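You operate a simulated robot arm through the tools that you are given. There is no shell and no other tool. Be economical: measure what you need, move in short steps, check, and stop when the job is done.

You are at the controls of a simulated two-armed robot. One attempt, no reset.

## Task
Take the green dust cap and put it on the sieving table top. Then fetch the thick shim and set it on the vice half of the bench top. Then take the steel key on the press half of the bench top and put it away on the top of the press b parts table. Then put the teal sample can in the foots pan. Then fetch the green dosing can and stand it on the top of the trestle. Then put the thin ring on the top of the press b parts table. Then put the tray stop pin on the sieving table top away on the cooler side table. Then fetch the purple jug from the sieving table top and set it on the black mat. Then put the grey brush on the vice half of the bench top away on the step of the small parts table. Then put the gauge ring on the green mat. Then push the lower screen drawer shut. The order counts. Set down upright: green dosing can, jug.

The check looks at the end state, three seconds after you hand in, the way a careful person would. Anything else that was tipped, shoved, dropped, spilled or broken makes it a failure. A push-on lid holds only when it is set on centred and level and pressed home; a screw cap is set on level and turned clockwise until tight.

## Robot
Two 7-joint arms with two-finger grippers on one trunk, on a base that drives. Base frame: it is fixed to the floor where the robot stands at the start and does not move with it; the origin is under the middle of the robot, x ahead of it, y to its left, z up. Units: m, rad, N and s.
The left shoulder is at the start at [0.085, 0.216, 1.117], the right one opposite. With the tool pointing down near the work surface each hand reaches from about 0.1 to 0.7 m from the robot's upright axis, wherever it stands, measured 20 degrees to its own side. Places, roughly: black mat (20x22 cm) [0.6, 1.12, 0.84]; cooler side table [-7.5, -1.7, 0.8]; foots pan (36x17x5 cm) [-6.1, 1, 0.4]; gauge ring (6x6x2 cm) [1.1, -0.9, 0.9]; green dosing can [-6, 1.5, 1]; green dust cap (3x3x4 cm) [0.5, -0.1, 0.9]; green mat (22x22 cm) [0.6, 0.06, 0.84]; grey brush (10x5x7 cm) [0.9, -0.9, 0.9]; jug [0.75, 2.5, 1]; lower screen drawer [-7.3, -6.9, 0.9]; sieving table top [0.8, 2.1, 0.8]; steel key (2x2x8 cm) [0.7, 1, 0.9]; step of the small parts table (88x12 cm) [-6.4, 0.84, 0.9]; teal sample can (6x6x12 cm) [-7.8, -0.7, 1.2]; thick shim (7x3x3 cm) [0.9, 0.9, 0.9]; thin ring [-4.75, 4, 1]; top of the press B parts table (12x12 cm) [-5.08, 3.18, 0.82]; top of the trestle (46x22 cm) [-3.44, 5.54, 0.74]; tray stop pin (9x3x3 cm) [0.5, 1.7, 0.9]; vice half of the bench top [0.8, -0.4, 0.8]. Payload 3.18 kg a hand.
The TCP of each hand is the grasp point between the finger pads, 0.03 m short of the fingertips. In the tool frame z runs along the fingers and y along their closing line. Largest opening 0.144 m; the body of the gripper starts 0.103 m behind the TCP.
Orientation is told as [roll, pitch, yaw] about the base's x, y, z axes, in that order, counted from this pose: with the fingers straight down and closing along the base's y, the tool's x points along the base's -x, its y along +y and its z along -z.

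## Interface
- The arms move only by the tool apply_moves. It takes "left_deltas", "right_deltas" or both (then of equal length, played together; a hand with none holds still); each is a list of rows, each an object (a shift or turn left out is 0, a gripper value left out holds the last) with "slide": the shift along the base's x, y, z in m, a list of three; "turn": the turn, a rotation vector about the base's x, y, z in rad, a list of three; "hand": the opening, from 0 (shut) to 1 (fully open). In form: [{"slide": [dx, dy, dz], "turn": [rx, ry, rz], "hand": hand}, ...]. A call has 1 to 20 rows; each row is the pose to reach, as a shift and turn from the pose commanded when the call began. Rows are played at 5 a second. More than 0.05 m and 0.15 rad between two rows, or a gripper value outside its range, and nothing of the call is played. Where a pose cannot be reached the arm comes as near as it can. A force on the tool above 40 N (or 10 N above the force at the start of the call, whichever is more), or a blocked arm, ends the call early, and 0.2 s more pass. The fingers move at their own pace and stop on an object; they squeeze with about 26 N. The grip force told is the motor's: it shows also when the fingers shut on nothing. Time passes only in rows, and 0.2 s behind the last, so rows that repeat a pose let the fingers close. It gives the time, the measured TCP pose, the force on the tool (base axes), the opening and the grip force at its end, in the units of the frame above (readings bear some noise), with the torque about the TCP (base axes, N m) and any sound that the robot's microphone picked up.
- Cameras (640 x 400 px; columns grow to the right, rows downward): "scene" is now at [0.1833, -0.0043, 1.3028]; the picture's right is [-0.04, -1.00, 0.00], its down [-0.60, 0.02, -0.80] and it looks along [0.80, -0.03, -0.60] (base axes); focal length 217 px, centre (320, 200). "left" rides on the left gripper at [0.077, -0.016, -0.143] in its tool frame; the picture's right is [0.21, 0.98, 0.00], its down [-0.84, 0.18, -0.51] and it looks along [-0.50, 0.11, 0.86] (tool axes); focal length 218 px, centre (320, 200). "right" rides on the right gripper at [0.076, 0.016, -0.143] in its tool frame; the picture's right is [-0.21, 0.98, 0.00], its down [-0.84, -0.18, -0.51] and it looks along [-0.50, -0.11, 0.86] (tool axes); focal length 218 px, centre (320, 200). There is no depth. A picture from a camera that has moved, and an enlarged one, comes with that camera's place and axes in the base frame and with its lens.
- capture(camera): a new picture of that camera. It takes no simulated time.
- lift_body(by): slides the trunk up (or, below 0, down) by that many m; the arms and the scene camera ride with it, the base frame stays. It gives what a move gives, with no picture.
- roll_base(legs): drives the robot by 1 to 6 legs, each [ahead, left, turn to the left] in m, m and rad, along the robot's own axes; the way and the turn of a leg run together, so that a leg with both is an arc; at most 1.5 m and 3.142 rad a leg. The arms and the cameras ride along, it lands a little off, and it stops where it bumps. It gives what a move gives.
- head_to(pan, tilt): turns the head with the scene camera to pan (to the left, within 1.396 rad either way) and tilt (down, from -0.506 to 1.204), counted from straight ahead of the robot. It gives what a move gives.
- zoom(camera, box): a new picture of the part [left, top, right, bottom] of that camera's present view, enlarged. It takes no simulated time.
- finish_job(): hands the job in; it is judged then, once.

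Go step by step. Nothing tells you exact positions but the pictures and the camera data: compare them with the known pose of the tool, close in by small moves and look again before you grip or let go. The budget is 535 turns and 316 pictures, counting those below and the enlarged ones. Unless the task says otherwise, let go and move clear before handing in.

The tools are called after "Call:" by a JSON object that holds its "api" and its "payload". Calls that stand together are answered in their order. apply_moves: Moves the arms, as the interface text tells. Its arguments: {"type":"object","properties":{"left_deltas":{"type":"array","items":{"type":"object","properties":{"slide":{"type":"array","items":{"type":"number"}},"turn":{"type":"array","items":{"type":"number"}},"hand":{"type":"number"}}}},"right_deltas":{"type":"array","items":{"type":"object","properties":{"slide":{"type":"array","items":{"type":"number"}},"turn":{"type":"array","items":{"type":"number"}},"hand":{"type":"number"}}}}},"required":[]} The other tools are called the same way: lift_body (by) slides the trunk up or down; roll_base (legs) drives the base; head_to (pan, tilt) turns the head that bears the scene camera; capture (camera) takes a picture; zoom (camera, box) takes an enlarged picture of a part of a camera's view; finish_job () hands the job in.

At the start:

```text
clock: 0.0
left_position: [0.3808, 0.1741, 1.0926]
left_tcp_rot: [-0.002, 0.002, 0.003]
left_force: [0.9, -0.2, -0.8]
left_ft_torque: [-0.03, -0.03, -0.01]
left_opening: 0.1437
left_gripper_force: 0.1
right_position: [0.3849, -0.1664, 1.1759]
right_tcp_rot: [0.0, 0.001, 0.0]
right_force: [1.0, -0.4, -0.6]
right_ft_torque: [-0.02, 0.0, -0.01]
right_opening: 0.1437
right_gripper_force: 0.0
trunk travel left (down, up): [-0.2, 0.169]
robot x, y, heading: [-0.0014, 0.0026, 0.001]
head pan, tilt: [-0.035, 0.646]
```

scene: 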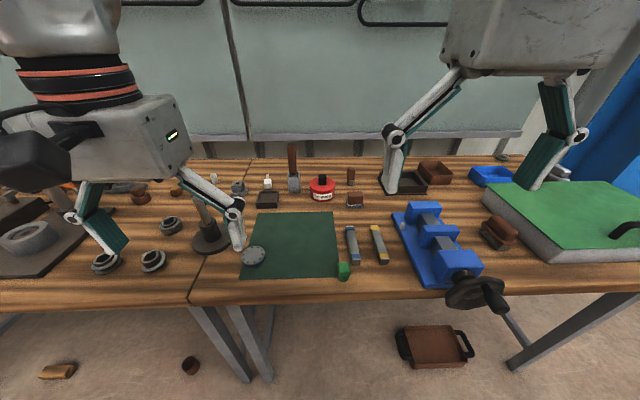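
right: 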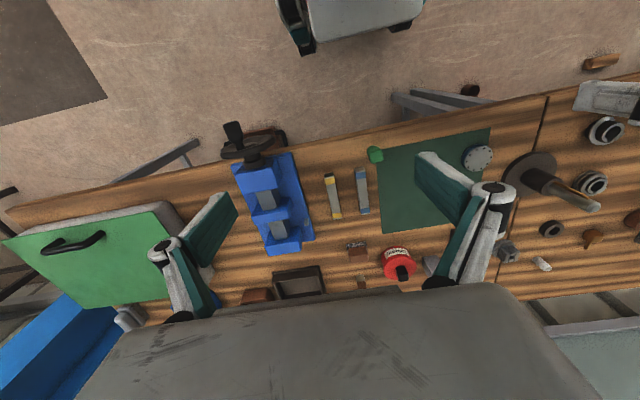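
left: 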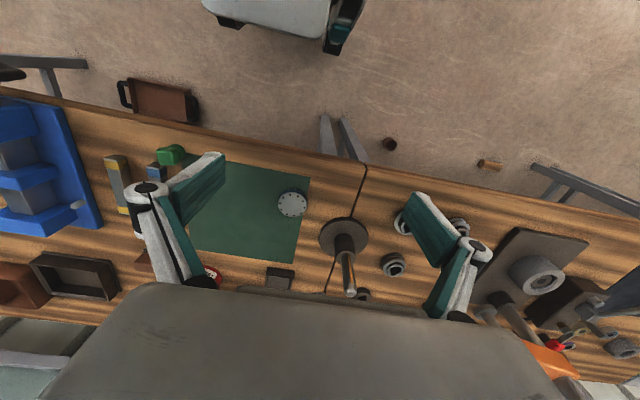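

The bench is in front of me, and the green dust cap sits near the mat's front-right corner, at about (0.49, -0.07). I'll look closer before gripping it.

Call:
{"api": "zoom", "payload": {"camera": "scene", "box": [220, 180, 420, 305]}}

Call:
{"api": "zoom", "payload": {"camera": "right", "box": [300, 100, 460, 200]}}

```text
3.20 times, centred on (320, 242) of scene
camera zoom: at [0.1833, -0.0043, 1.3028], right [-0.04, -1.0, 0.0], down [-0.6, 0.02, -0.8], along [0.8, -0.03, -0.6], focal length 694 px, centre (320, 64)
```

zoom: 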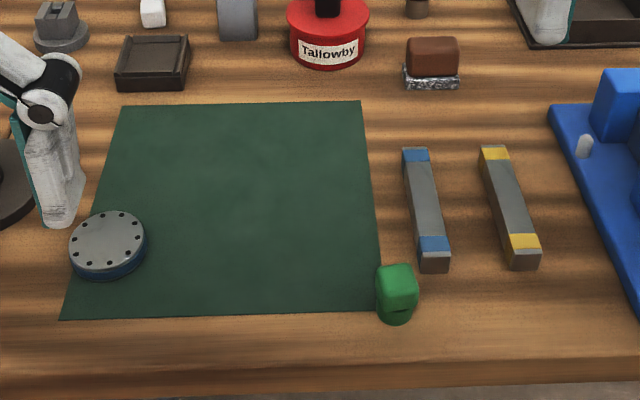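

```text
4.00 times, centred on (380, 150) of right
camera zoom: at [0.3073, -0.1497, 1.3182], right [0.21, 0.98, 0.0], down [0.84, -0.18, 0.51], along [0.5, -0.11, -0.86], focal length 873 px, centre (80, 400)
```

zoom: 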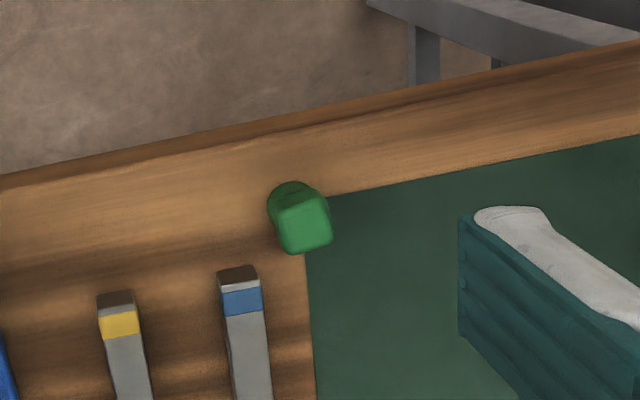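

The cap stands at about (0.485, -0.070), square-headed, its sides aligned with the base axes. I'll bring the right hand over it and check.

Call:
{"api": "apply_moves", "payload": {"right_deltas": [{"slide": [0.033, 0.03, 0], "hand": 0.55}, {"slide": [0.066, 0.06, 0]}, {"slide": [0.1, 0.096, 0]}, {"slide": [0.1, 0.096, -0.05]}, {"slide": [0.1, 0.096, -0.1]}, {"slide": [0.1, 0.096, -0.15]}, {"slide": [0.1, 0.096, -0.2]}, {"slide": [0.1, 0.096, -0.226]}]}}

Call:
{"api": "capture", "payload": {"camera": "right"}}

Call:
{"api": "capture", "payload": {"camera": "scene"}}

```text
clock: 1.8
left_position: [0.3807, 0.1731, 1.0923]
left_tcp_rot: [-0.001, 0.001, 0.002]
left_force: [0.2, 0.3, 0.2]
left_ft_torque: [0.01, 0.03, -0.02]
left_opening: 0.1441
left_gripper_force: 0.0
right_position: [0.4849, -0.0695, 0.95]
right_tcp_rot: [0.0, -0.002, 0.0]
right_force: [-0.2, -0.7, 0.3]
right_ft_torque: [0.01, -0.03, 0.02]
right_opening: 0.0791
right_gripper_force: 0.1
trunk travel left (down, up): [-0.2, 0.169]
robot x, y, heading: [-0.0003, 0.001, -0.003]
head pan, tilt: [-0.035, 0.646]
```

```text
310 pictures are left
camera right: at [0.4077, -0.0533, 1.0913], right [0.21, 0.98, 0.0], down [0.84, -0.18, 0.51], along [0.5, -0.11, -0.86], focal length 218 px, centre (320, 200)
```

right: 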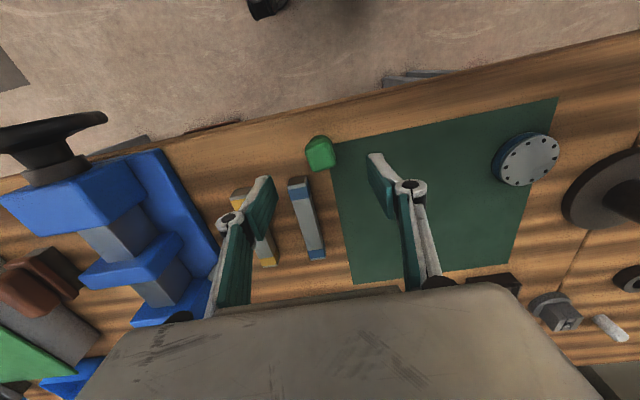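

```text
309 pictures are left
camera scene: at [0.1834, -0.0045, 1.3029], right [-0.04, -1.0, 0.0], down [-0.6, 0.02, -0.8], along [0.8, -0.03, -0.6], focal length 217 px, centre (320, 200)
```

scene: 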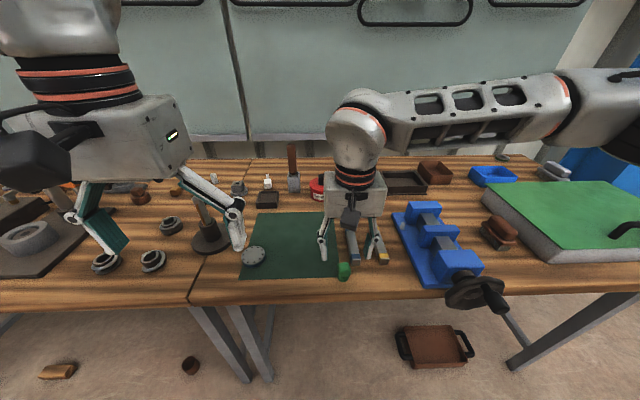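

The cap lies nearly under the hand, about 7 mm closer to me than the TCP. I'll go down with that correction, close on it and lift.

Call:
{"api": "apply_moves", "payload": {"right_deltas": [{"slide": [-0.007, 0.001, -0.04]}, {"slide": [-0.007, 0.001, -0.076]}, {"slide": [-0.007, 0.001, -0.076], "hand": 0.1}, {"slide": [-0.007, 0.001, -0.076], "hand": 0.1}, {"slide": [-0.007, 0.001, -0.076], "hand": 0.1}]}}

Call:
{"api": "capture", "payload": {"camera": "right"}}

```text
clock: 2.7
left_position: [0.3796, 0.172, 1.0935]
left_tcp_rot: [-0.002, -0.001, 0.002]
left_force: [-0.3, 0.4, -0.5]
left_ft_torque: [0.01, 0.02, 0.03]
left_opening: 0.1439
left_gripper_force: 0.1
right_position: [0.4784, -0.072, 0.8801]
right_tcp_rot: [0.001, -0.009, -0.01]
right_force: [-8.1, -12.0, 33.2]
right_ft_torque: [-0.56, 0.61, -0.07]
right_opening: 0.0255
right_gripper_force: 26.6
trunk travel left (down, up): [-0.2, 0.169]
robot x, y, heading: [-0.0012, 0.0017, -0.001]
head pan, tilt: [-0.035, 0.646]
stopped in row 4 (right hand): the force on the tool passed its limit at 49 N (the readings are from after the stop); the commanded pose is now the measured one
```

```text
308 pictures are left
camera right: at [0.4001, -0.0549, 1.0209], right [0.22, 0.98, 0.0], down [0.84, -0.19, 0.51], along [0.5, -0.11, -0.86], focal length 218 px, centre (320, 200)
```

right: 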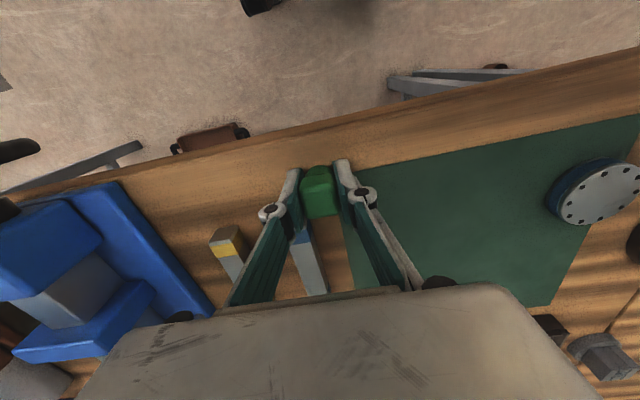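

The cap is held at 25 mm opening, and the fingertips touched the bench, so the bench top is near z 0.85. I'll lift and look.

Call:
{"api": "apply_moves", "payload": {"right_deltas": [{"slide": [0, 0, 0.03]}, {"slide": [0, 0, 0.08]}, {"slide": [-0.03, -0.02, 0.13]}, {"slide": [-0.07, -0.05, 0.17]}, {"slide": [-0.1, -0.1, 0.2]}]}}

Call:
{"api": "capture", "payload": {"camera": "right"}}

Call:
{"api": "head_to", "payload": {"pan": 1.2, "tilt": 0.5}}

Call:
{"api": "capture", "payload": {"camera": "scene"}}

```text
refused: row 3 steps farther than a row can; nothing moved
```

```text
307 pictures are left
camera right: at [0.4001, -0.0549, 1.0209], right [0.22, 0.98, 0.0], down [0.84, -0.19, 0.51], along [0.5, -0.11, -0.86], focal length 218 px, centre (320, 200)
```

right: 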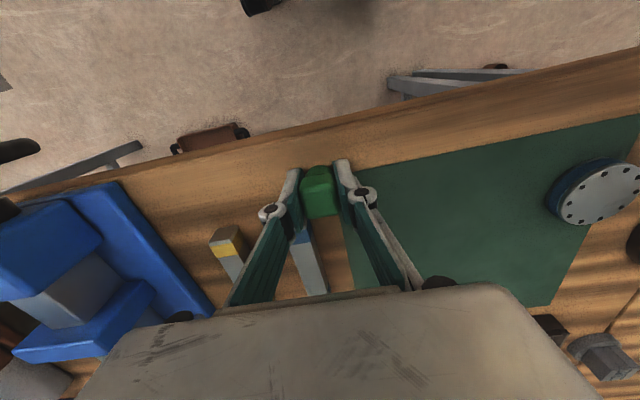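

```text
clock: 4.1
left_position: [0.3772, 0.1715, 1.0954]
left_tcp_rot: [0.0, -0.003, 0.001]
left_force: [0.6, 0.5, -0.4]
left_ft_torque: [0.01, -0.03, 0.0]
left_opening: 0.1439
left_gripper_force: 0.0
right_position: [0.478, -0.0706, 0.8791]
right_tcp_rot: [0.002, -0.012, -0.007]
right_force: [-6.4, -19.0, 57.3]
right_ft_torque: [-0.81, 0.79, 0.07]
right_opening: 0.0256
right_gripper_force: 25.8
trunk travel left (down, up): [-0.2, 0.169]
robot x, y, heading: [-0.0013, -0.0049, -0.0]
head pan, tilt: [1.201, 0.499]
```

```text
306 pictures are left
camera scene: at [0.1252, 0.0819, 1.3166], right [0.93, -0.36, 0.0], down [-0.17, -0.45, -0.88], along [0.32, 0.82, -0.48], focal length 217 px, centre (320, 200)
```

scene: 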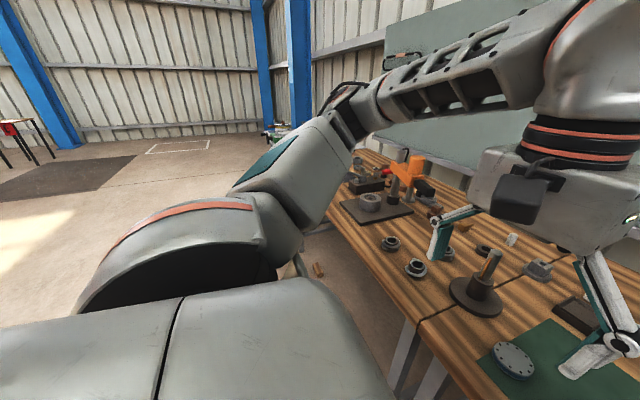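

The lift was refused because one step was too long, so I'm lifting again in shorter steps.

Call:
{"api": "apply_moves", "payload": {"right_deltas": [{"slide": [0, 0, 0.03]}, {"slide": [0, 0, 0.07]}, {"slide": [-0.02, 0, 0.11]}, {"slide": [-0.04, -0.02, 0.15]}, {"slide": [-0.06, -0.04, 0.19]}, {"slide": [-0.08, -0.07, 0.22]}, {"slide": [-0.1, -0.1, 0.25]}]}}

Call:
{"api": "capture", "payload": {"camera": "right"}}

```text
clock: 5.7
left_position: [0.3819, 0.1722, 1.0929]
left_tcp_rot: [0.0, -0.001, 0.001]
left_force: [-0.3, -0.8, 0.5]
left_ft_torque: [-0.03, 0.0, -0.01]
left_opening: 0.1443
left_gripper_force: 0.0
right_position: [0.3762, -0.1735, 1.1297]
right_tcp_rot: [0.001, -0.008, -0.007]
right_force: [-0.7, 0.4, 0.4]
right_ft_torque: [-0.01, -0.04, 0.0]
right_opening: 0.0254
right_gripper_force: 26.1
trunk travel left (down, up): [-0.2, 0.169]
robot x, y, heading: [0.0016, -0.0006, 0.0]
head pan, tilt: [1.201, 0.499]
```

```text
305 pictures are left
camera right: at [0.2986, -0.1559, 1.2712], right [0.21, 0.98, 0.0], down [0.84, -0.19, 0.51], along [0.5, -0.11, -0.86], focal length 218 px, centre (320, 200)
```

right: 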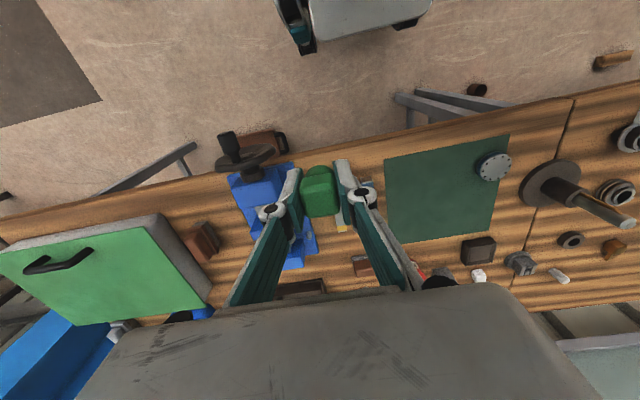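

The cap is in the hand. I'll drive left along the bench toward the sieving table with a small set-back, then look.

Call:
{"api": "roll_base", "payload": {"legs": [[-0.15, 0, 0], [0, 1.4, 0]]}}

Call:
{"api": "head_to", "payload": {"pan": 0.6, "tilt": 0.55}}

Call:
{"api": "capture", "payload": {"camera": "scene"}}

```text
clock: 19.1
left_position: [0.2231, 1.5801, 1.092]
left_tcp_rot: [-0.001, 0.0, 0.016]
left_force: [-0.2, 0.9, 0.1]
left_ft_torque: [-0.01, 0.01, -0.03]
left_opening: 0.1438
left_gripper_force: 0.1
right_position: [0.2238, 1.2364, 1.1287]
right_tcp_rot: [0.001, -0.004, 0.008]
right_force: [-0.5, 0.6, 0.4]
right_ft_torque: [-0.01, 0.04, 0.01]
right_opening: 0.0253
right_gripper_force: 25.6
trunk travel left (down, up): [-0.2, 0.169]
robot x, y, heading: [-0.1522, 1.3984, 0.016]
head pan, tilt: [1.201, 0.499]
```

```text
clock: 20.1
left_position: [0.222, 1.5815, 1.0919]
left_tcp_rot: [-0.002, -0.001, 0.018]
left_force: [1.2, -0.4, 0.5]
left_ft_torque: [-0.01, 0.01, -0.01]
left_opening: 0.144
left_gripper_force: 0.0
right_position: [0.2251, 1.2356, 1.1289]
right_tcp_rot: [0.001, -0.005, 0.009]
right_force: [0.3, 0.8, -1.0]
right_ft_torque: [0.04, -0.03, -0.04]
right_opening: 0.0254
right_gripper_force: 26.0
trunk travel left (down, up): [-0.2, 0.169]
robot x, y, heading: [-0.1571, 1.4058, 0.013]
head pan, tilt: [0.6, 0.55]
```

```text
304 pictures are left
camera scene: at [0.0135, 1.4535, 1.3113], right [0.58, -0.82, 0.0], down [-0.43, -0.3, -0.85], along [0.7, 0.49, -0.52], focal length 217 px, centre (320, 200)
```

scene: 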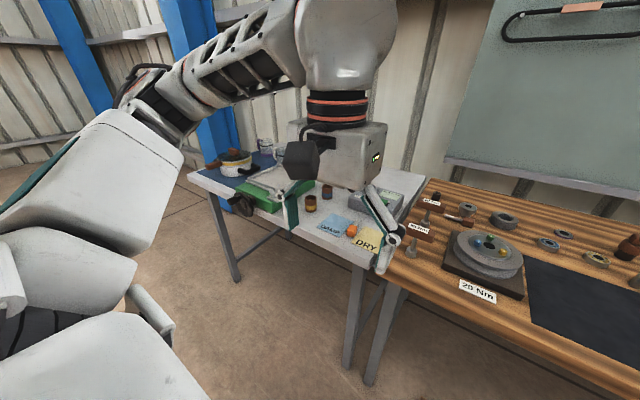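

The sieving table is just beyond the bench's left end. I'll drive on left and look at it from the front.

Call:
{"api": "roll_base", "payload": {"legs": [[0, 0.6, 0]]}}

Call:
{"api": "head_to", "payload": {"pan": 0.0, "tilt": 0.6}}

Call:
{"api": "capture", "payload": {"camera": "scene"}}

Call:
{"api": "capture", "payload": {"camera": "left"}}

```text
clock: 25.8
left_position: [0.2147, 2.1773, 1.0926]
left_tcp_rot: [-0.001, 0.0, 0.016]
left_force: [0.2, -1.2, 0.4]
left_ft_torque: [0.0, -0.01, -0.01]
left_opening: 0.144
left_gripper_force: 0.1
right_position: [0.2155, 1.8339, 1.1292]
right_tcp_rot: [0.003, -0.005, 0.006]
right_force: [-0.1, 0.5, -0.6]
right_ft_torque: [0.0, 0.01, 0.01]
right_opening: 0.0257
right_gripper_force: 26.1
trunk travel left (down, up): [-0.2, 0.169]
robot x, y, heading: [-0.167, 2.0022, 0.009]
head pan, tilt: [0.6, 0.55]
```

```text
clock: 26.8
left_position: [0.2139, 2.1779, 1.092]
left_tcp_rot: [-0.001, 0.001, 0.015]
left_force: [-1.0, -0.8, -1.1]
left_ft_torque: [0.02, 0.0, 0.02]
left_opening: 0.1439
left_gripper_force: 0.1
right_position: [0.2172, 1.8322, 1.1296]
right_tcp_rot: [0.001, -0.004, 0.008]
right_force: [-0.5, 0.4, -0.3]
right_ft_torque: [0.02, 0.02, -0.01]
right_opening: 0.0258
right_gripper_force: 25.9
trunk travel left (down, up): [-0.2, 0.169]
robot x, y, heading: [-0.1657, 2.0002, 0.014]
head pan, tilt: [0.0, 0.6]
```

```text
303 pictures are left
camera scene: at [0.0205, 2.0, 1.3068], right [0.01, -1.0, 0.0], down [-0.56, -0.01, -0.83], along [0.83, 0.01, -0.56], focal length 217 px, centre (320, 200)
```

scene: 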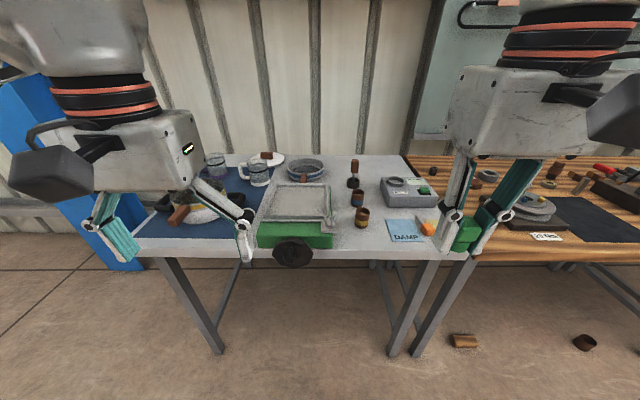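

```text
302 pictures are left
camera left: at [0.1382, 2.1604, 1.2358], right [-0.22, 0.97, 0.0], down [0.84, 0.19, 0.51], along [0.49, 0.11, -0.86], focal length 218 px, centre (320, 200)
```

left: 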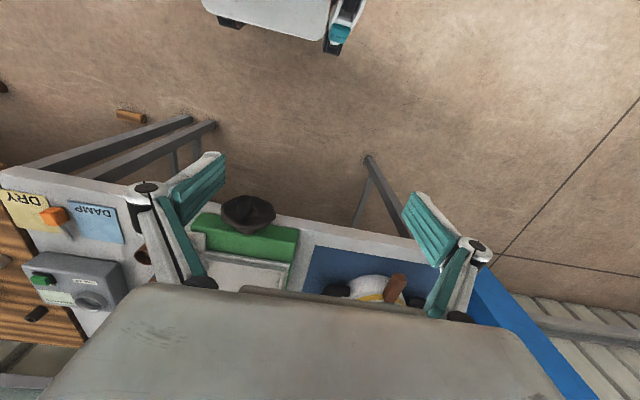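

The sieving table is clear between the green sieve box and the DAMP card. I'll zoom in to pick the exact spot.

Call:
{"api": "zoom", "payload": {"camera": "scene", "box": [240, 140, 480, 290]}}

Call:
{"api": "capture", "payload": {"camera": "right"}}

```text
2.67 times, centred on (360, 215) of scene
camera zoom: at [0.0205, 2.0, 1.3068], right [0.01, -1.0, 0.0], down [-0.56, -0.01, -0.83], along [0.83, 0.01, -0.56], focal length 578 px, centre (213, 160)
```

zoom: 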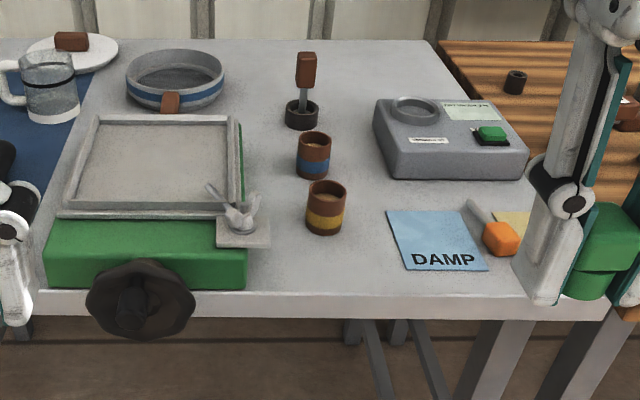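

```text
300 pictures are left
camera right: at [0.138, 1.8484, 1.2705], right [0.2, 0.98, 0.0], down [0.84, -0.17, 0.51], along [0.5, -0.1, -0.86], focal length 218 px, centre (320, 200)
```

right: 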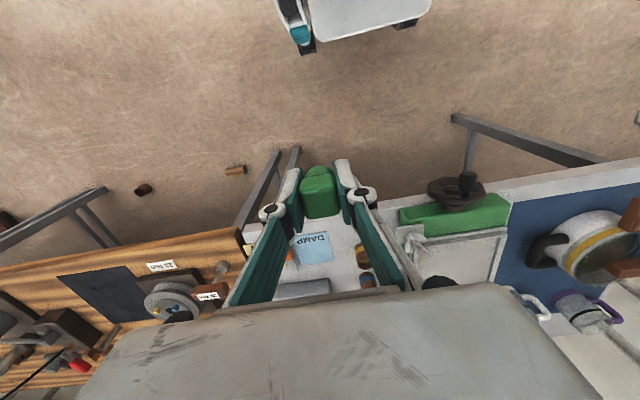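

The spot is (0.497, 1.87), with the table's front edge at x≈0.46 and the yellow cup from x≈0.55. I'll drive ahead a little for reach.

Call:
{"api": "roll_base", "payload": {"legs": [[0.13, 0, -0.014]]}}

Call:
{"api": "capture", "payload": {"camera": "scene"}}

```text
clock: 28.1
left_position: [0.3443, 2.1733, 1.0919]
left_tcp_rot: [-0.002, 0.002, 0.002]
left_force: [0.5, -0.8, -0.2]
left_ft_torque: [0.0, 0.02, 0.0]
left_opening: 0.1438
left_gripper_force: 0.2
right_position: [0.3428, 1.828, 1.1278]
right_tcp_rot: [0.004, -0.005, -0.004]
right_force: [0.3, 0.1, 0.2]
right_ft_torque: [-0.02, 0.08, 0.0]
right_opening: 0.0257
right_gripper_force: 25.9
trunk travel left (down, up): [-0.2, 0.169]
robot x, y, heading: [-0.0388, 1.9992, 0.002]
head pan, tilt: [0.0, 0.6]
```

```text
299 pictures are left
camera scene: at [0.149, 1.9982, 1.3067], right [0.0, -1.0, 0.0], down [-0.57, 0.0, -0.82], along [0.82, 0.0, -0.57], focal length 217 px, centre (320, 200)
```

scene: 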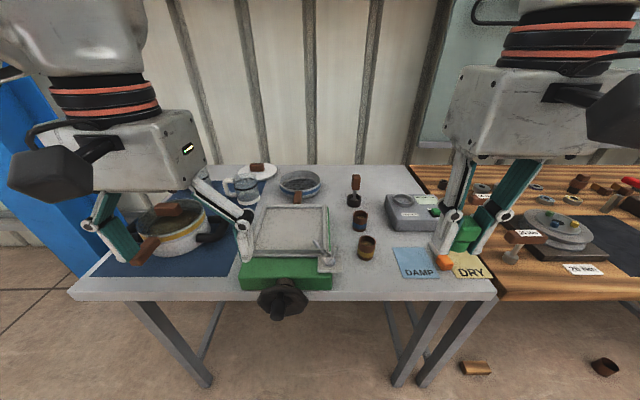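

I'll move the cap over the spot and lower it to about 5 cm above the table.

Call:
{"api": "apply_moves", "payload": {"right_deltas": [{"slide": [0.04, 0.015, 0]}, {"slide": [0.08, 0.03, 0]}, {"slide": [0.12, 0.042, 0]}, {"slide": [0.154, 0.042, -0.03]}, {"slide": [0.154, 0.042, -0.08]}, {"slide": [0.154, 0.042, -0.13]}, {"slide": [0.154, 0.042, -0.18]}, {"slide": [0.154, 0.042, -0.2]}]}}

Call:
{"api": "capture", "payload": {"camera": "scene"}}

Call:
{"api": "capture", "payload": {"camera": "right"}}

```text
clock: 29.9
left_position: [0.3447, 2.174, 1.0924]
left_tcp_rot: [0.0, 0.0, 0.001]
left_force: [0.4, -0.4, -0.7]
left_ft_torque: [-0.04, 0.01, 0.01]
left_opening: 0.1443
left_gripper_force: 0.0
right_position: [0.4958, 1.8718, 0.9283]
right_tcp_rot: [0.004, -0.005, -0.007]
right_force: [0.7, -0.7, 0.3]
right_ft_torque: [0.01, 0.0, -0.02]
right_opening: 0.0254
right_gripper_force: 26.1
trunk travel left (down, up): [-0.2, 0.169]
robot x, y, heading: [-0.0352, 2.0014, 0.003]
head pan, tilt: [0.0, 0.6]
```

```text
298 pictures are left
camera scene: at [0.1481, 1.9982, 1.3068], right [0.0, -1.0, 0.0], down [-0.56, 0.0, -0.83], along [0.83, 0.0, -0.56], focal length 217 px, centre (320, 200)
```

scene: 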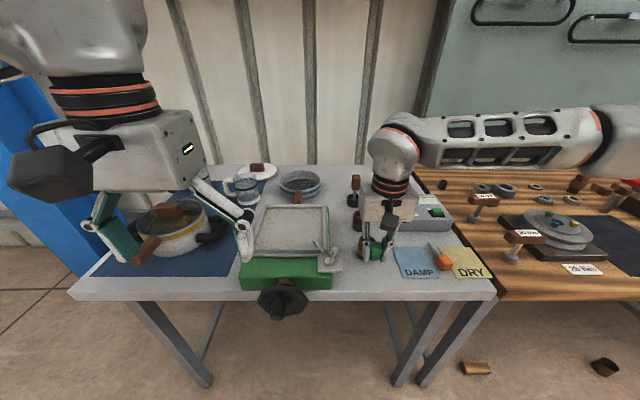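

```text
297 pictures are left
camera right: at [0.4175, 1.8882, 1.0702], right [0.21, 0.98, 0.0], down [0.84, -0.19, 0.51], along [0.5, -0.11, -0.86], focal length 218 px, centre (320, 200)
```

right: 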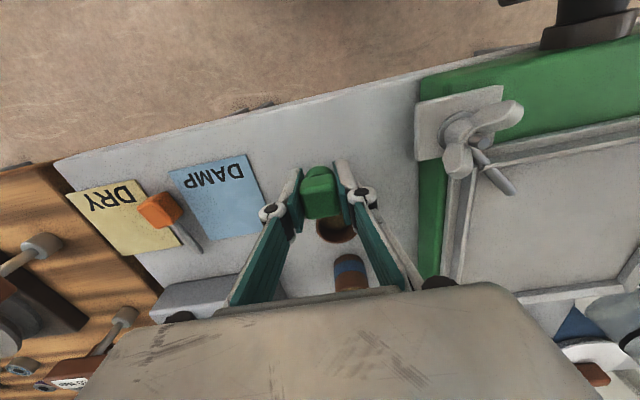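

The cap is over free table, 2 cm clear of the yellow cup. I'll lower it slowly until it touches.

Call:
{"api": "apply_moves", "payload": {"right_deltas": [{"slide": [-0.006, 0, -0.02]}, {"slide": [-0.006, 0, -0.036]}, {"slide": [-0.006, 0, -0.041]}, {"slide": [-0.006, 0, -0.044]}, {"slide": [-0.006, 0, -0.047]}, {"slide": [-0.006, 0, -0.049]}]}}

```text
clock: 31.3
left_position: [0.3434, 2.1739, 1.0909]
left_tcp_rot: [-0.003, -0.001, 0.002]
left_force: [-0.3, -0.2, -0.3]
left_ft_torque: [0.0, -0.03, 0.02]
left_opening: 0.1439
left_gripper_force: 0.1
right_position: [0.4898, 1.8689, 0.8798]
right_tcp_rot: [0.001, -0.004, -0.005]
right_force: [0.1, 0.5, -0.5]
right_ft_torque: [-0.01, -0.01, 0.0]
right_opening: 0.0255
right_gripper_force: 26.1
trunk travel left (down, up): [-0.2, 0.169]
robot x, y, heading: [-0.037, 2.0005, 0.0]
head pan, tilt: [0.0, 0.6]
```

Call:
{"api": "apply_moves", "payload": {"right_deltas": [{"slide": [0, 0, -0.003]}, {"slide": [0, 0, -0.006]}, {"slide": [0, 0, -0.009]}, {"slide": [0, 0, -0.012]}, {"slide": [0, 0, -0.015]}, {"slide": [0, 0, -0.018]}, {"slide": [0, 0, -0.021]}, {"slide": [0, 0, -0.024]}]}}

Call:
{"api": "capture", "payload": {"camera": "scene"}}

```text
clock: 32.1
left_position: [0.3431, 2.1719, 1.0927]
left_tcp_rot: [-0.002, -0.002, 0.001]
left_force: [1.7, -0.7, -0.5]
left_ft_torque: [0.0, 0.03, 0.0]
left_opening: 0.144
left_gripper_force: 0.1
right_position: [0.4894, 1.8703, 0.8782]
right_tcp_rot: [0.005, -0.014, -0.011]
right_force: [-9.0, -6.1, 26.6]
right_ft_torque: [-0.51, 0.59, -0.08]
right_opening: 0.0254
right_gripper_force: 26.0
trunk travel left (down, up): [-0.2, 0.169]
robot x, y, heading: [-0.0365, 1.9983, 0.005]
head pan, tilt: [0.0, 0.6]
stopped in row 3 (right hand): the force on the tool passed its limit at 44 N (the readings are from after the stop); the commanded pose is now the measured one
```

```text
296 pictures are left
camera scene: at [0.1461, 1.9977, 1.3071], right [0.0, -1.0, 0.0], down [-0.56, 0.0, -0.83], along [0.83, 0.0, -0.56], focal length 217 px, centre (320, 200)
```

scene: 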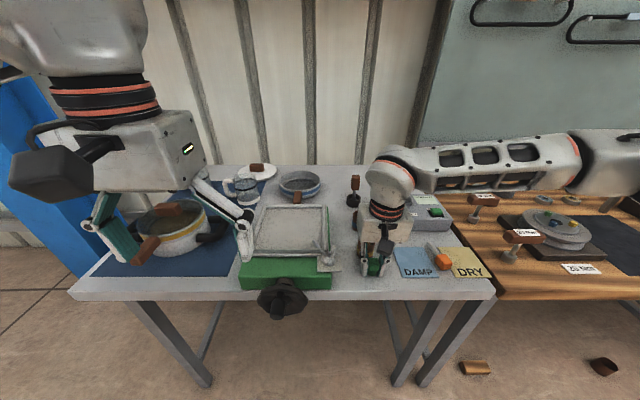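

Touchdown on the table at the same height as on the bench. I'll open and lift clear.

Call:
{"api": "apply_moves", "payload": {"right_deltas": [{"slide": [0, 0, 0.002], "hand": 0.25}, {"slide": [0, 0, 0.003], "hand": 0.35}, {"slide": [0, 0, 0.003], "hand": 0.35}, {"slide": [0, 0, 0.04]}, {"slide": [0, 0, 0.09]}, {"slide": [0, 0, 0.14]}, {"slide": [0, 0, 0.19]}, {"slide": [-0.04, 0, 0.22]}, {"slide": [-0.08, 0, 0.25]}]}}

Call:
{"api": "zoom", "payload": {"camera": "scene", "box": [160, 140, 480, 300]}}

```text
clock: 34.1
left_position: [0.3431, 2.1719, 1.0926]
left_tcp_rot: [-0.002, -0.002, 0.002]
left_force: [-0.3, 0.1, 0.2]
left_ft_torque: [0.02, -0.01, -0.03]
left_opening: 0.1439
left_gripper_force: 0.0
right_position: [0.4076, 1.8697, 1.126]
right_tcp_rot: [0.002, -0.012, -0.008]
right_force: [0.2, 0.0, 0.4]
right_ft_torque: [-0.02, -0.01, 0.02]
right_opening: 0.0503
right_gripper_force: 0.0
trunk travel left (down, up): [-0.2, 0.169]
robot x, y, heading: [-0.0377, 2.0005, 0.001]
head pan, tilt: [0.0, 0.6]
```

```text
2.00 times, centred on (320, 220) of scene
camera zoom: at [0.1469, 1.9981, 1.3071], right [0.0, -1.0, 0.0], down [-0.56, 0.0, -0.83], along [0.83, 0.0, -0.56], focal length 434 px, centre (320, 160)
```

zoom: 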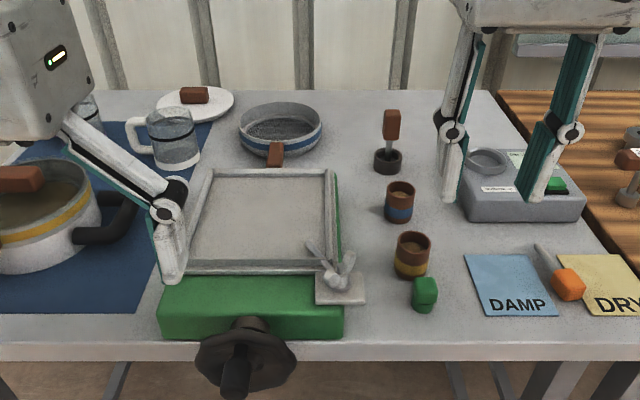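

The cap is standing on the sieving table. Next I'll back off, go to y≈0.95 and look for the thick shim.

Call:
{"api": "roll_base", "payload": {"legs": [[-0.1, 0, 0], [0, -1.05, 0], [0.15, 0, 0]]}}

Call:
{"api": "capture", "payload": {"camera": "scene"}}

```text
clock: 45.3
left_position: [0.3912, 1.1223, 1.0914]
left_tcp_rot: [-0.002, 0.001, -0.006]
left_force: [-0.3, -0.1, 0.0]
left_ft_torque: [0.01, 0.05, 0.03]
left_opening: 0.144
left_gripper_force: 0.0
right_position: [0.4534, 0.8195, 1.1241]
right_tcp_rot: [0.004, -0.012, -0.015]
right_force: [-0.1, 0.2, 0.3]
right_ft_torque: [-0.01, 0.02, -0.04]
right_opening: 0.0505
right_gripper_force: 0.1
trunk travel left (down, up): [-0.2, 0.169]
robot x, y, heading: [0.0088, 0.9472, -0.007]
head pan, tilt: [0.0, 0.6]
```

```text
294 pictures are left
camera scene: at [0.1935, 0.948, 1.3067], right [-0.01, -1.0, 0.0], down [-0.57, 0.0, -0.82], along [0.82, -0.01, -0.57], focal length 217 px, centre (320, 200)
```

scene: 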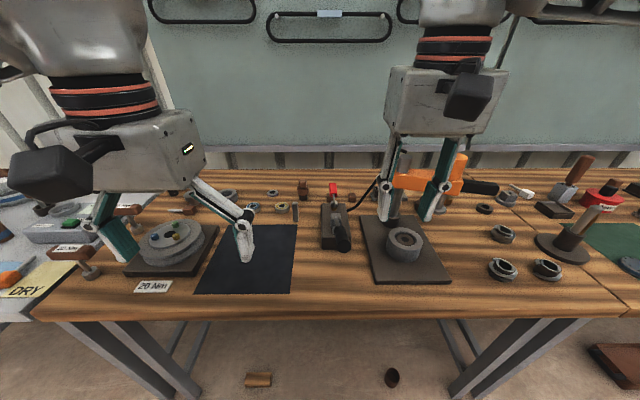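

The black mat and small parts are behind it. I'll zoom in to find the thick shim and steel key.

Call:
{"api": "zoom", "payload": {"camera": "scene", "box": [220, 160, 380, 260]}}

Call:
{"api": "zoom", "payload": {"camera": "scene", "box": [360, 140, 620, 300]}}

```text
4.00 times, centred on (300, 210) of scene
camera zoom: at [0.1935, 0.948, 1.3067], right [-0.01, -1.0, 0.0], down [-0.57, 0.0, -0.82], along [0.82, -0.01, -0.57], focal length 867 px, centre (400, 160)
```

zoom: 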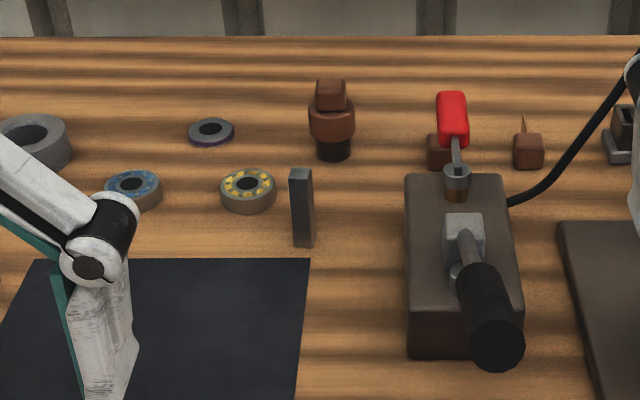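

```text
2.46 times, centred on (490, 220) of scene
camera zoom: at [0.1935, 0.948, 1.3067], right [-0.01, -1.0, 0.0], down [-0.57, 0.0, -0.82], along [0.82, -0.01, -0.57], focal length 534 px, centre (-98, 151)
```

zoom: 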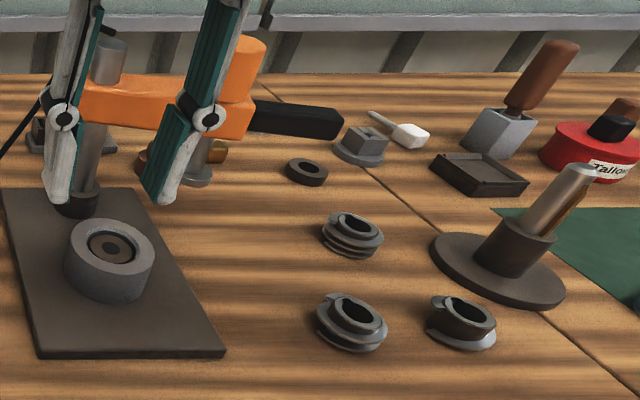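

The dark upright bar at about (0.74, 1.02) is the steel key. The shim isn't clearly visible yet, so I'll check the hand cameras.

Call:
{"api": "capture", "payload": {"camera": "right"}}

Call:
{"api": "capture", "payload": {"camera": "left"}}

```text
291 pictures are left
camera right: at [0.375, 0.8368, 1.2662], right [0.22, 0.98, 0.01], down [0.83, -0.19, 0.52], along [0.5, -0.11, -0.86], focal length 218 px, centre (320, 200)
```

right: 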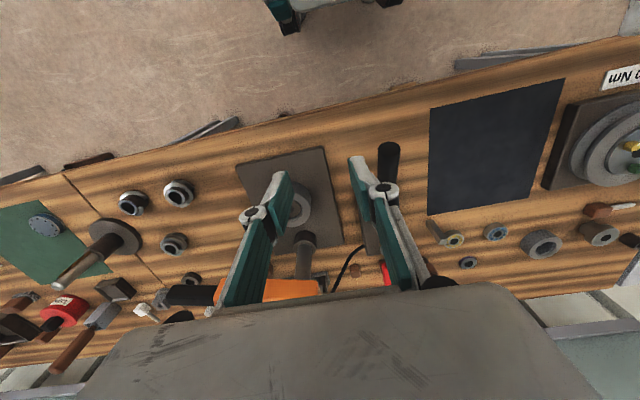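

```text
290 pictures are left
camera left: at [0.3143, 1.1061, 1.2357], right [-0.2, 0.98, 0.0], down [0.84, 0.18, 0.51], along [0.5, 0.1, -0.86], focal length 218 px, centre (320, 200)
```

left: 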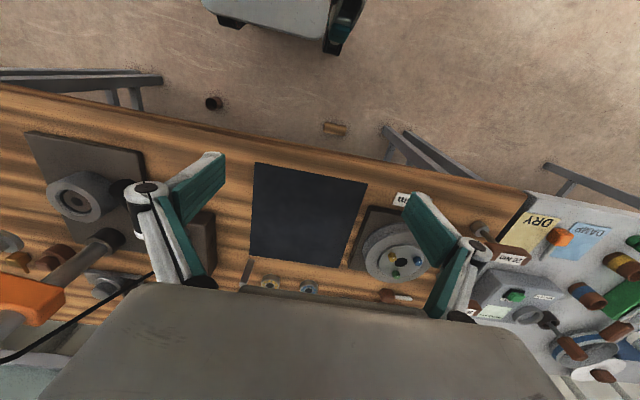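

I'll raise the trunk for a steeper view of the bench's rear.

Call:
{"api": "lift_body", "payload": {"by": 0.16}}

Call:
{"api": "zoom", "payload": {"camera": "scene", "box": [200, 160, 460, 320]}}

```text
clock: 47.1
left_position: [0.389, 1.1211, 1.2537]
left_tcp_rot: [-0.003, 0.0, -0.005]
left_force: [0.1, 0.2, -0.3]
left_ft_torque: [0.02, 0.01, -0.01]
left_opening: 0.1439
left_gripper_force: 0.1
right_position: [0.453, 0.8196, 1.2852]
right_tcp_rot: [0.002, -0.012, -0.014]
right_force: [-0.1, 0.4, 0.3]
right_ft_torque: [-0.01, 0.02, -0.03]
right_opening: 0.0503
right_gripper_force: 0.0
trunk travel left (down, up): [-0.36, 0.009]
robot x, y, heading: [0.0108, 0.9488, -0.009]
head pan, tilt: [0.0, 0.6]
```

```text
2.46 times, centred on (330, 240) of scene
camera zoom: at [0.1375, 0.9484, 1.4701], right [-0.01, -1.0, 0.0], down [-0.56, 0.0, -0.83], along [0.83, -0.01, -0.56], focal length 534 px, centre (295, 102)
```

zoom: 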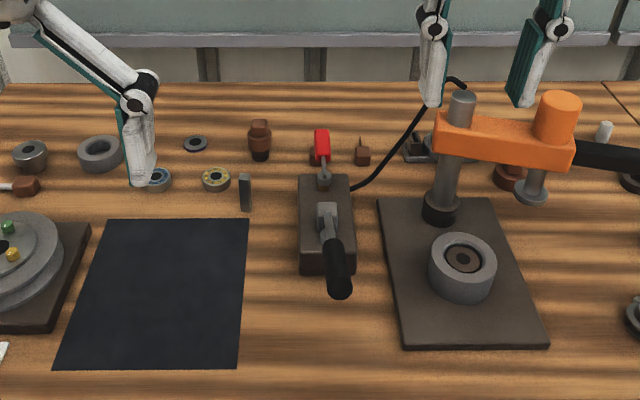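

I need more detail on the brown pieces behind the toggle press.

Call:
{"api": "zoom", "payload": {"camera": "scene", "box": [290, 200, 370, 250]}}

Call:
{"api": "zoom", "payload": {"camera": "scene", "box": [360, 200, 520, 300]}}

```text
8.00 times, centred on (330, 225) of scene
camera zoom: at [0.1375, 0.9484, 1.4701], right [-0.01, -1.0, 0.0], down [-0.56, 0.0, -0.83], along [0.83, -0.01, -0.56], focal length 1735 px, centre (240, 0)
```

zoom: 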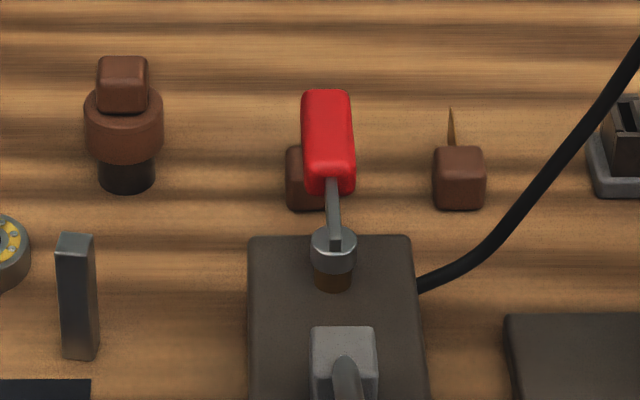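

```text
4.00 times, centred on (440, 250) of scene
camera zoom: at [0.1375, 0.9484, 1.4701], right [-0.01, -1.0, 0.0], down [-0.56, 0.0, -0.83], along [0.83, -0.01, -0.56], focal length 867 px, centre (-160, 0)
```

zoom: 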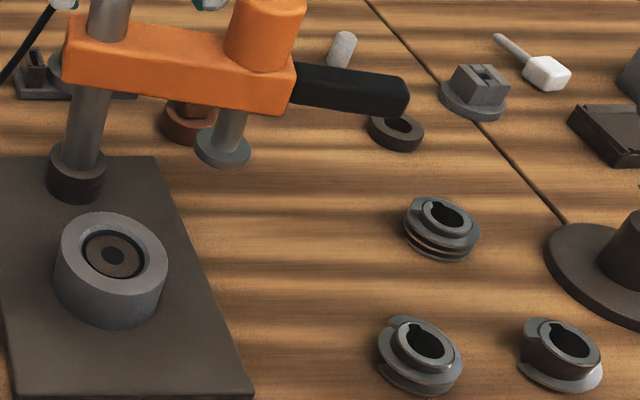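

Two brown-handled shims lie behind the toggle press; the one at y≈0.90 is probably the thick one. I'll view it from the left side to compare leaf thickness and see the red handle's height.

Call:
{"api": "roll_base", "payload": {"legs": [[0, 0.4, 0]]}}

Call:
{"api": "head_to", "payload": {"pan": -0.75, "tilt": 0.6}}

Call:
{"api": "capture", "payload": {"camera": "scene"}}

```text
clock: 51.2
left_position: [0.3928, 1.5195, 1.2515]
left_tcp_rot: [-0.002, 0.0, -0.005]
left_force: [0.2, -0.1, 1.4]
left_ft_torque: [0.0, 0.01, -0.01]
left_opening: 0.1441
left_gripper_force: 0.0
right_position: [0.4551, 1.2164, 1.285]
right_tcp_rot: [0.004, -0.013, -0.013]
right_force: [0.6, 0.0, -0.3]
right_ft_torque: [0.0, -0.02, 0.0]
right_opening: 0.0506
right_gripper_force: 0.2
trunk travel left (down, up): [-0.36, 0.009]
robot x, y, heading: [0.0088, 1.3452, -0.007]
head pan, tilt: [0.0, 0.6]
```

```text
clock: 52.3
left_position: [0.3916, 1.5193, 1.2515]
left_tcp_rot: [-0.001, -0.001, -0.005]
left_force: [-0.1, -0.4, -0.1]
left_ft_torque: [0.0, 0.02, 0.01]
left_opening: 0.1439
left_gripper_force: 0.1
right_position: [0.4549, 1.2168, 1.2859]
right_tcp_rot: [0.005, -0.013, -0.014]
right_force: [-0.3, -0.9, 0.1]
right_ft_torque: [-0.01, -0.02, -0.01]
right_opening: 0.0504
right_gripper_force: 0.1
trunk travel left (down, up): [-0.36, 0.009]
robot x, y, heading: [0.0121, 1.3461, -0.011]
head pan, tilt: [-0.75, 0.6]
```

```text
286 pictures are left
camera scene: at [0.116, 1.2853, 1.4702], right [-0.69, -0.73, 0.0], down [-0.41, 0.39, -0.83], along [0.6, -0.57, -0.56], focal length 217 px, centre (320, 200)
```

scene: 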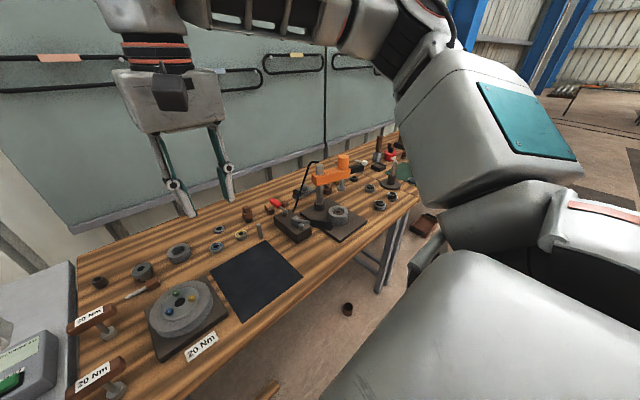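

Call:
{"api": "zoom", "payload": {"camera": "scene", "box": [240, 180, 336, 240]}}

```text
6.67 times, centred on (288, 210) of scene
camera zoom: at [0.116, 1.2853, 1.4702], right [-0.69, -0.73, 0.0], down [-0.41, 0.39, -0.83], along [0.6, -0.57, -0.56], focal length 1446 px, centre (533, 133)
```

zoom: 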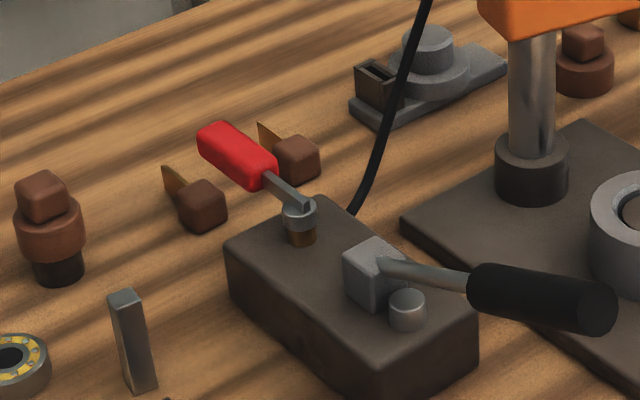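

The left shim's handle is at about (0.864, 0.8985, 0.862), with the red handle in front ending at x≈0.84. I'll go to y≈1.12 and close to the bench so the right hand reaches it straight ahead.

Call:
{"api": "roll_base", "payload": {"legs": [[0, -0.23, 0.011], [0.17, 0, 0]]}}

Call:
{"api": "head_to", "payload": {"pan": -0.3, "tilt": 0.75}}

Call:
{"api": "capture", "payload": {"camera": "scene"}}

```text
clock: 56.0
left_position: [0.56, 1.2975, 1.2519]
left_tcp_rot: [-0.001, 0.001, 0.012]
left_force: [0.2, 0.3, -0.2]
left_ft_torque: [0.0, 0.06, -0.02]
left_opening: 0.144
left_gripper_force: 0.0
right_position: [0.6277, 0.9963, 1.2844]
right_tcp_rot: [0.005, -0.012, 0.0]
right_force: [0.5, -0.1, -0.4]
right_ft_torque: [-0.01, 0.07, 0.01]
right_opening: 0.0501
right_gripper_force: 0.1
trunk travel left (down, up): [-0.36, 0.009]
robot x, y, heading: [0.1803, 1.1176, 0.007]
head pan, tilt: [-0.75, 0.6]
```

```text
clock: 56.9
left_position: [0.5594, 1.2972, 1.2517]
left_tcp_rot: [0.0, 0.0, 0.01]
left_force: [-0.1, -0.4, -0.4]
left_ft_torque: [0.02, 0.02, 0.0]
left_opening: 0.1442
left_gripper_force: 0.1
right_position: [0.6273, 0.9965, 1.2846]
right_tcp_rot: [0.003, -0.011, 0.001]
right_force: [0.2, 0.5, 0.4]
right_ft_torque: [0.01, 0.0, 0.03]
right_opening: 0.0504
right_gripper_force: 0.1
trunk travel left (down, up): [-0.36, 0.009]
robot x, y, heading: [0.1829, 1.1177, 0.008]
head pan, tilt: [-0.3, 0.75]
```

```text
284 pictures are left
camera scene: at [0.3004, 1.0955, 1.4573], right [-0.29, -0.96, 0.0], down [-0.65, 0.2, -0.73], along [0.7, -0.21, -0.68], focal length 217 px, centre (320, 200)
```

scene: 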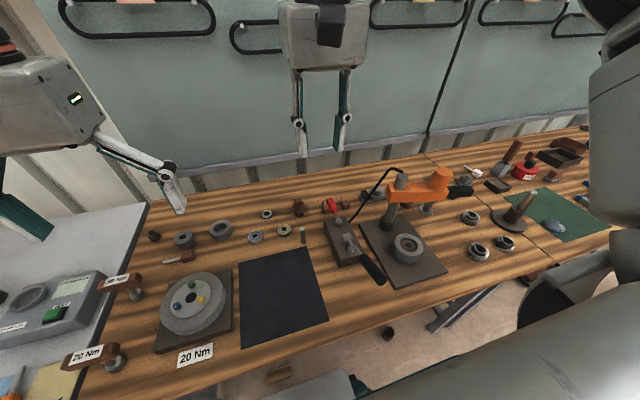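

I'll bring the right hand above the shim, open about 6 cm, and check from z≈1.03.

Call:
{"api": "apply_moves", "payload": {"right_deltas": [{"slide": [0.045, -0.02, 0], "hand": 0.42}, {"slide": [0.09, -0.04, 0]}, {"slide": [0.135, -0.06, 0]}, {"slide": [0.18, -0.08, 0]}, {"slide": [0.22, -0.098, 0]}, {"slide": [0.237, -0.098, -0.04]}, {"slide": [0.237, -0.098, -0.09]}, {"slide": [0.237, -0.098, -0.14]}, {"slide": [0.237, -0.098, -0.19]}, {"slide": [0.237, -0.098, -0.24]}, {"slide": [0.237, -0.098, -0.26]}]}}

Call:
{"api": "capture", "payload": {"camera": "right"}}

Call:
{"api": "zoom", "payload": {"camera": "scene", "box": [260, 150, 420, 250]}}

```text
clock: 59.3
left_position: [0.5568, 1.299, 1.253]
left_tcp_rot: [-0.003, -0.002, 0.01]
left_force: [-0.8, 0.3, -0.7]
left_ft_torque: [-0.04, -0.11, -0.03]
left_opening: 0.1441
left_gripper_force: 0.0
right_position: [0.8628, 0.8972, 1.0253]
right_tcp_rot: [0.004, -0.014, 0.004]
right_force: [-0.1, -0.2, -0.2]
right_ft_torque: [-0.05, -0.07, 0.0]
right_opening: 0.0606
right_gripper_force: 0.2
right hand out of reach, approached as far as the arm can: row 3, 4, 5, 6, 7, 8, 9
trunk travel left (down, up): [-0.36, 0.009]
robot x, y, heading: [0.1786, 1.1193, 0.009]
head pan, tilt: [-0.3, 0.75]
```

```text
283 pictures are left
camera right: at [0.7823, 0.9128, 1.1662], right [0.21, 0.98, 0.01], down [0.84, -0.18, 0.52], along [0.51, -0.1, -0.85], focal length 218 px, centre (320, 200)
```

right: 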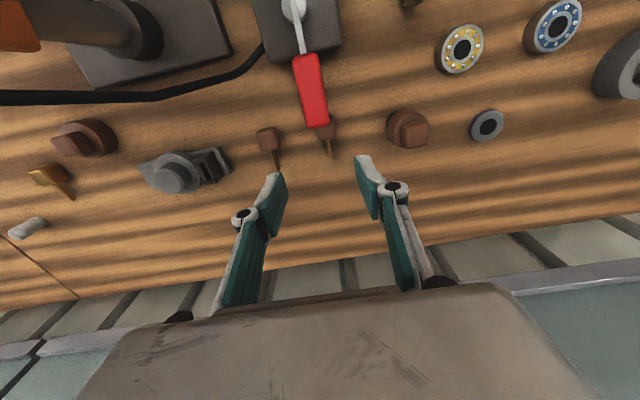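

```text
4.00 times, centred on (340, 200) of scene
camera zoom: at [0.2985, 1.0963, 1.4575], right [-0.29, -0.96, 0.0], down [-0.65, 0.2, -0.73], along [0.7, -0.21, -0.68], focal length 867 px, centre (240, 200)
```

zoom: 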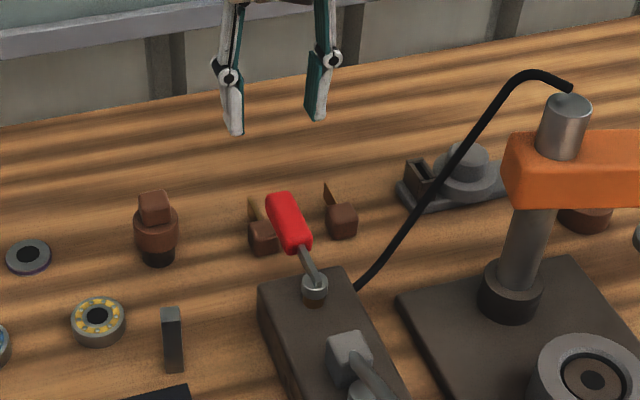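

I'll zoom the right camera on the two shims to compare the leaves.

Call:
{"api": "zoom", "payload": {"camera": "right", "box": [230, 90, 390, 190]}}

```text
4.00 times, centred on (310, 140) of right
camera zoom: at [0.7823, 0.9128, 1.1662], right [0.21, 0.98, 0.01], down [0.84, -0.18, 0.52], along [0.51, -0.1, -0.85], focal length 873 px, centre (360, 440)
```

zoom: 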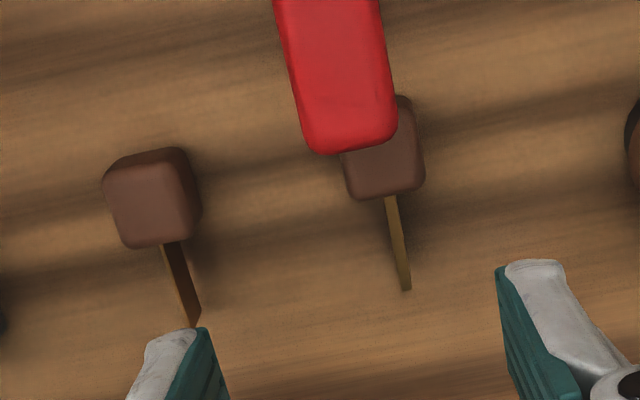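

The y≈0.905 shim has the thicker leaf, so it is the one I want. I'll go down on the rear half of its handle, clear of the red grip, and stop just above to check.

Call:
{"api": "apply_moves", "payload": {"right_deltas": [{"slide": [0.0, 0.009, -0.04]}, {"slide": [0.0, 0.009, -0.08]}, {"slide": [0.0, 0.009, -0.11]}]}}

Call:
{"api": "zoom", "payload": {"camera": "right", "box": [200, 50, 440, 200]}}

```text
clock: 60.1
left_position: [0.5599, 1.2972, 1.2522]
left_tcp_rot: [0.0, 0.003, 0.01]
left_force: [0.4, -0.2, -0.2]
left_ft_torque: [0.0, 0.04, 0.0]
left_opening: 0.1441
left_gripper_force: 0.0
right_position: [0.8649, 0.9068, 0.9142]
right_tcp_rot: [0.003, -0.011, 0.002]
right_force: [-0.3, 0.3, -0.6]
right_ft_torque: [0.01, 0.01, 0.0]
right_opening: 0.0605
right_gripper_force: 0.0
trunk travel left (down, up): [-0.36, 0.009]
robot x, y, heading: [0.1805, 1.1165, 0.009]
head pan, tilt: [-0.3, 0.75]
```

```text
2.67 times, centred on (320, 125) of right
camera zoom: at [0.7856, 0.9231, 1.0561], right [0.21, 0.98, 0.01], down [0.84, -0.18, 0.52], along [0.51, -0.1, -0.86], focal length 582 px, centre (320, 400)
```

zoom: 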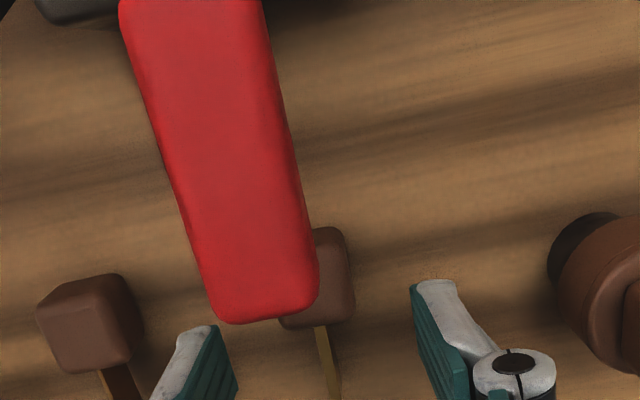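

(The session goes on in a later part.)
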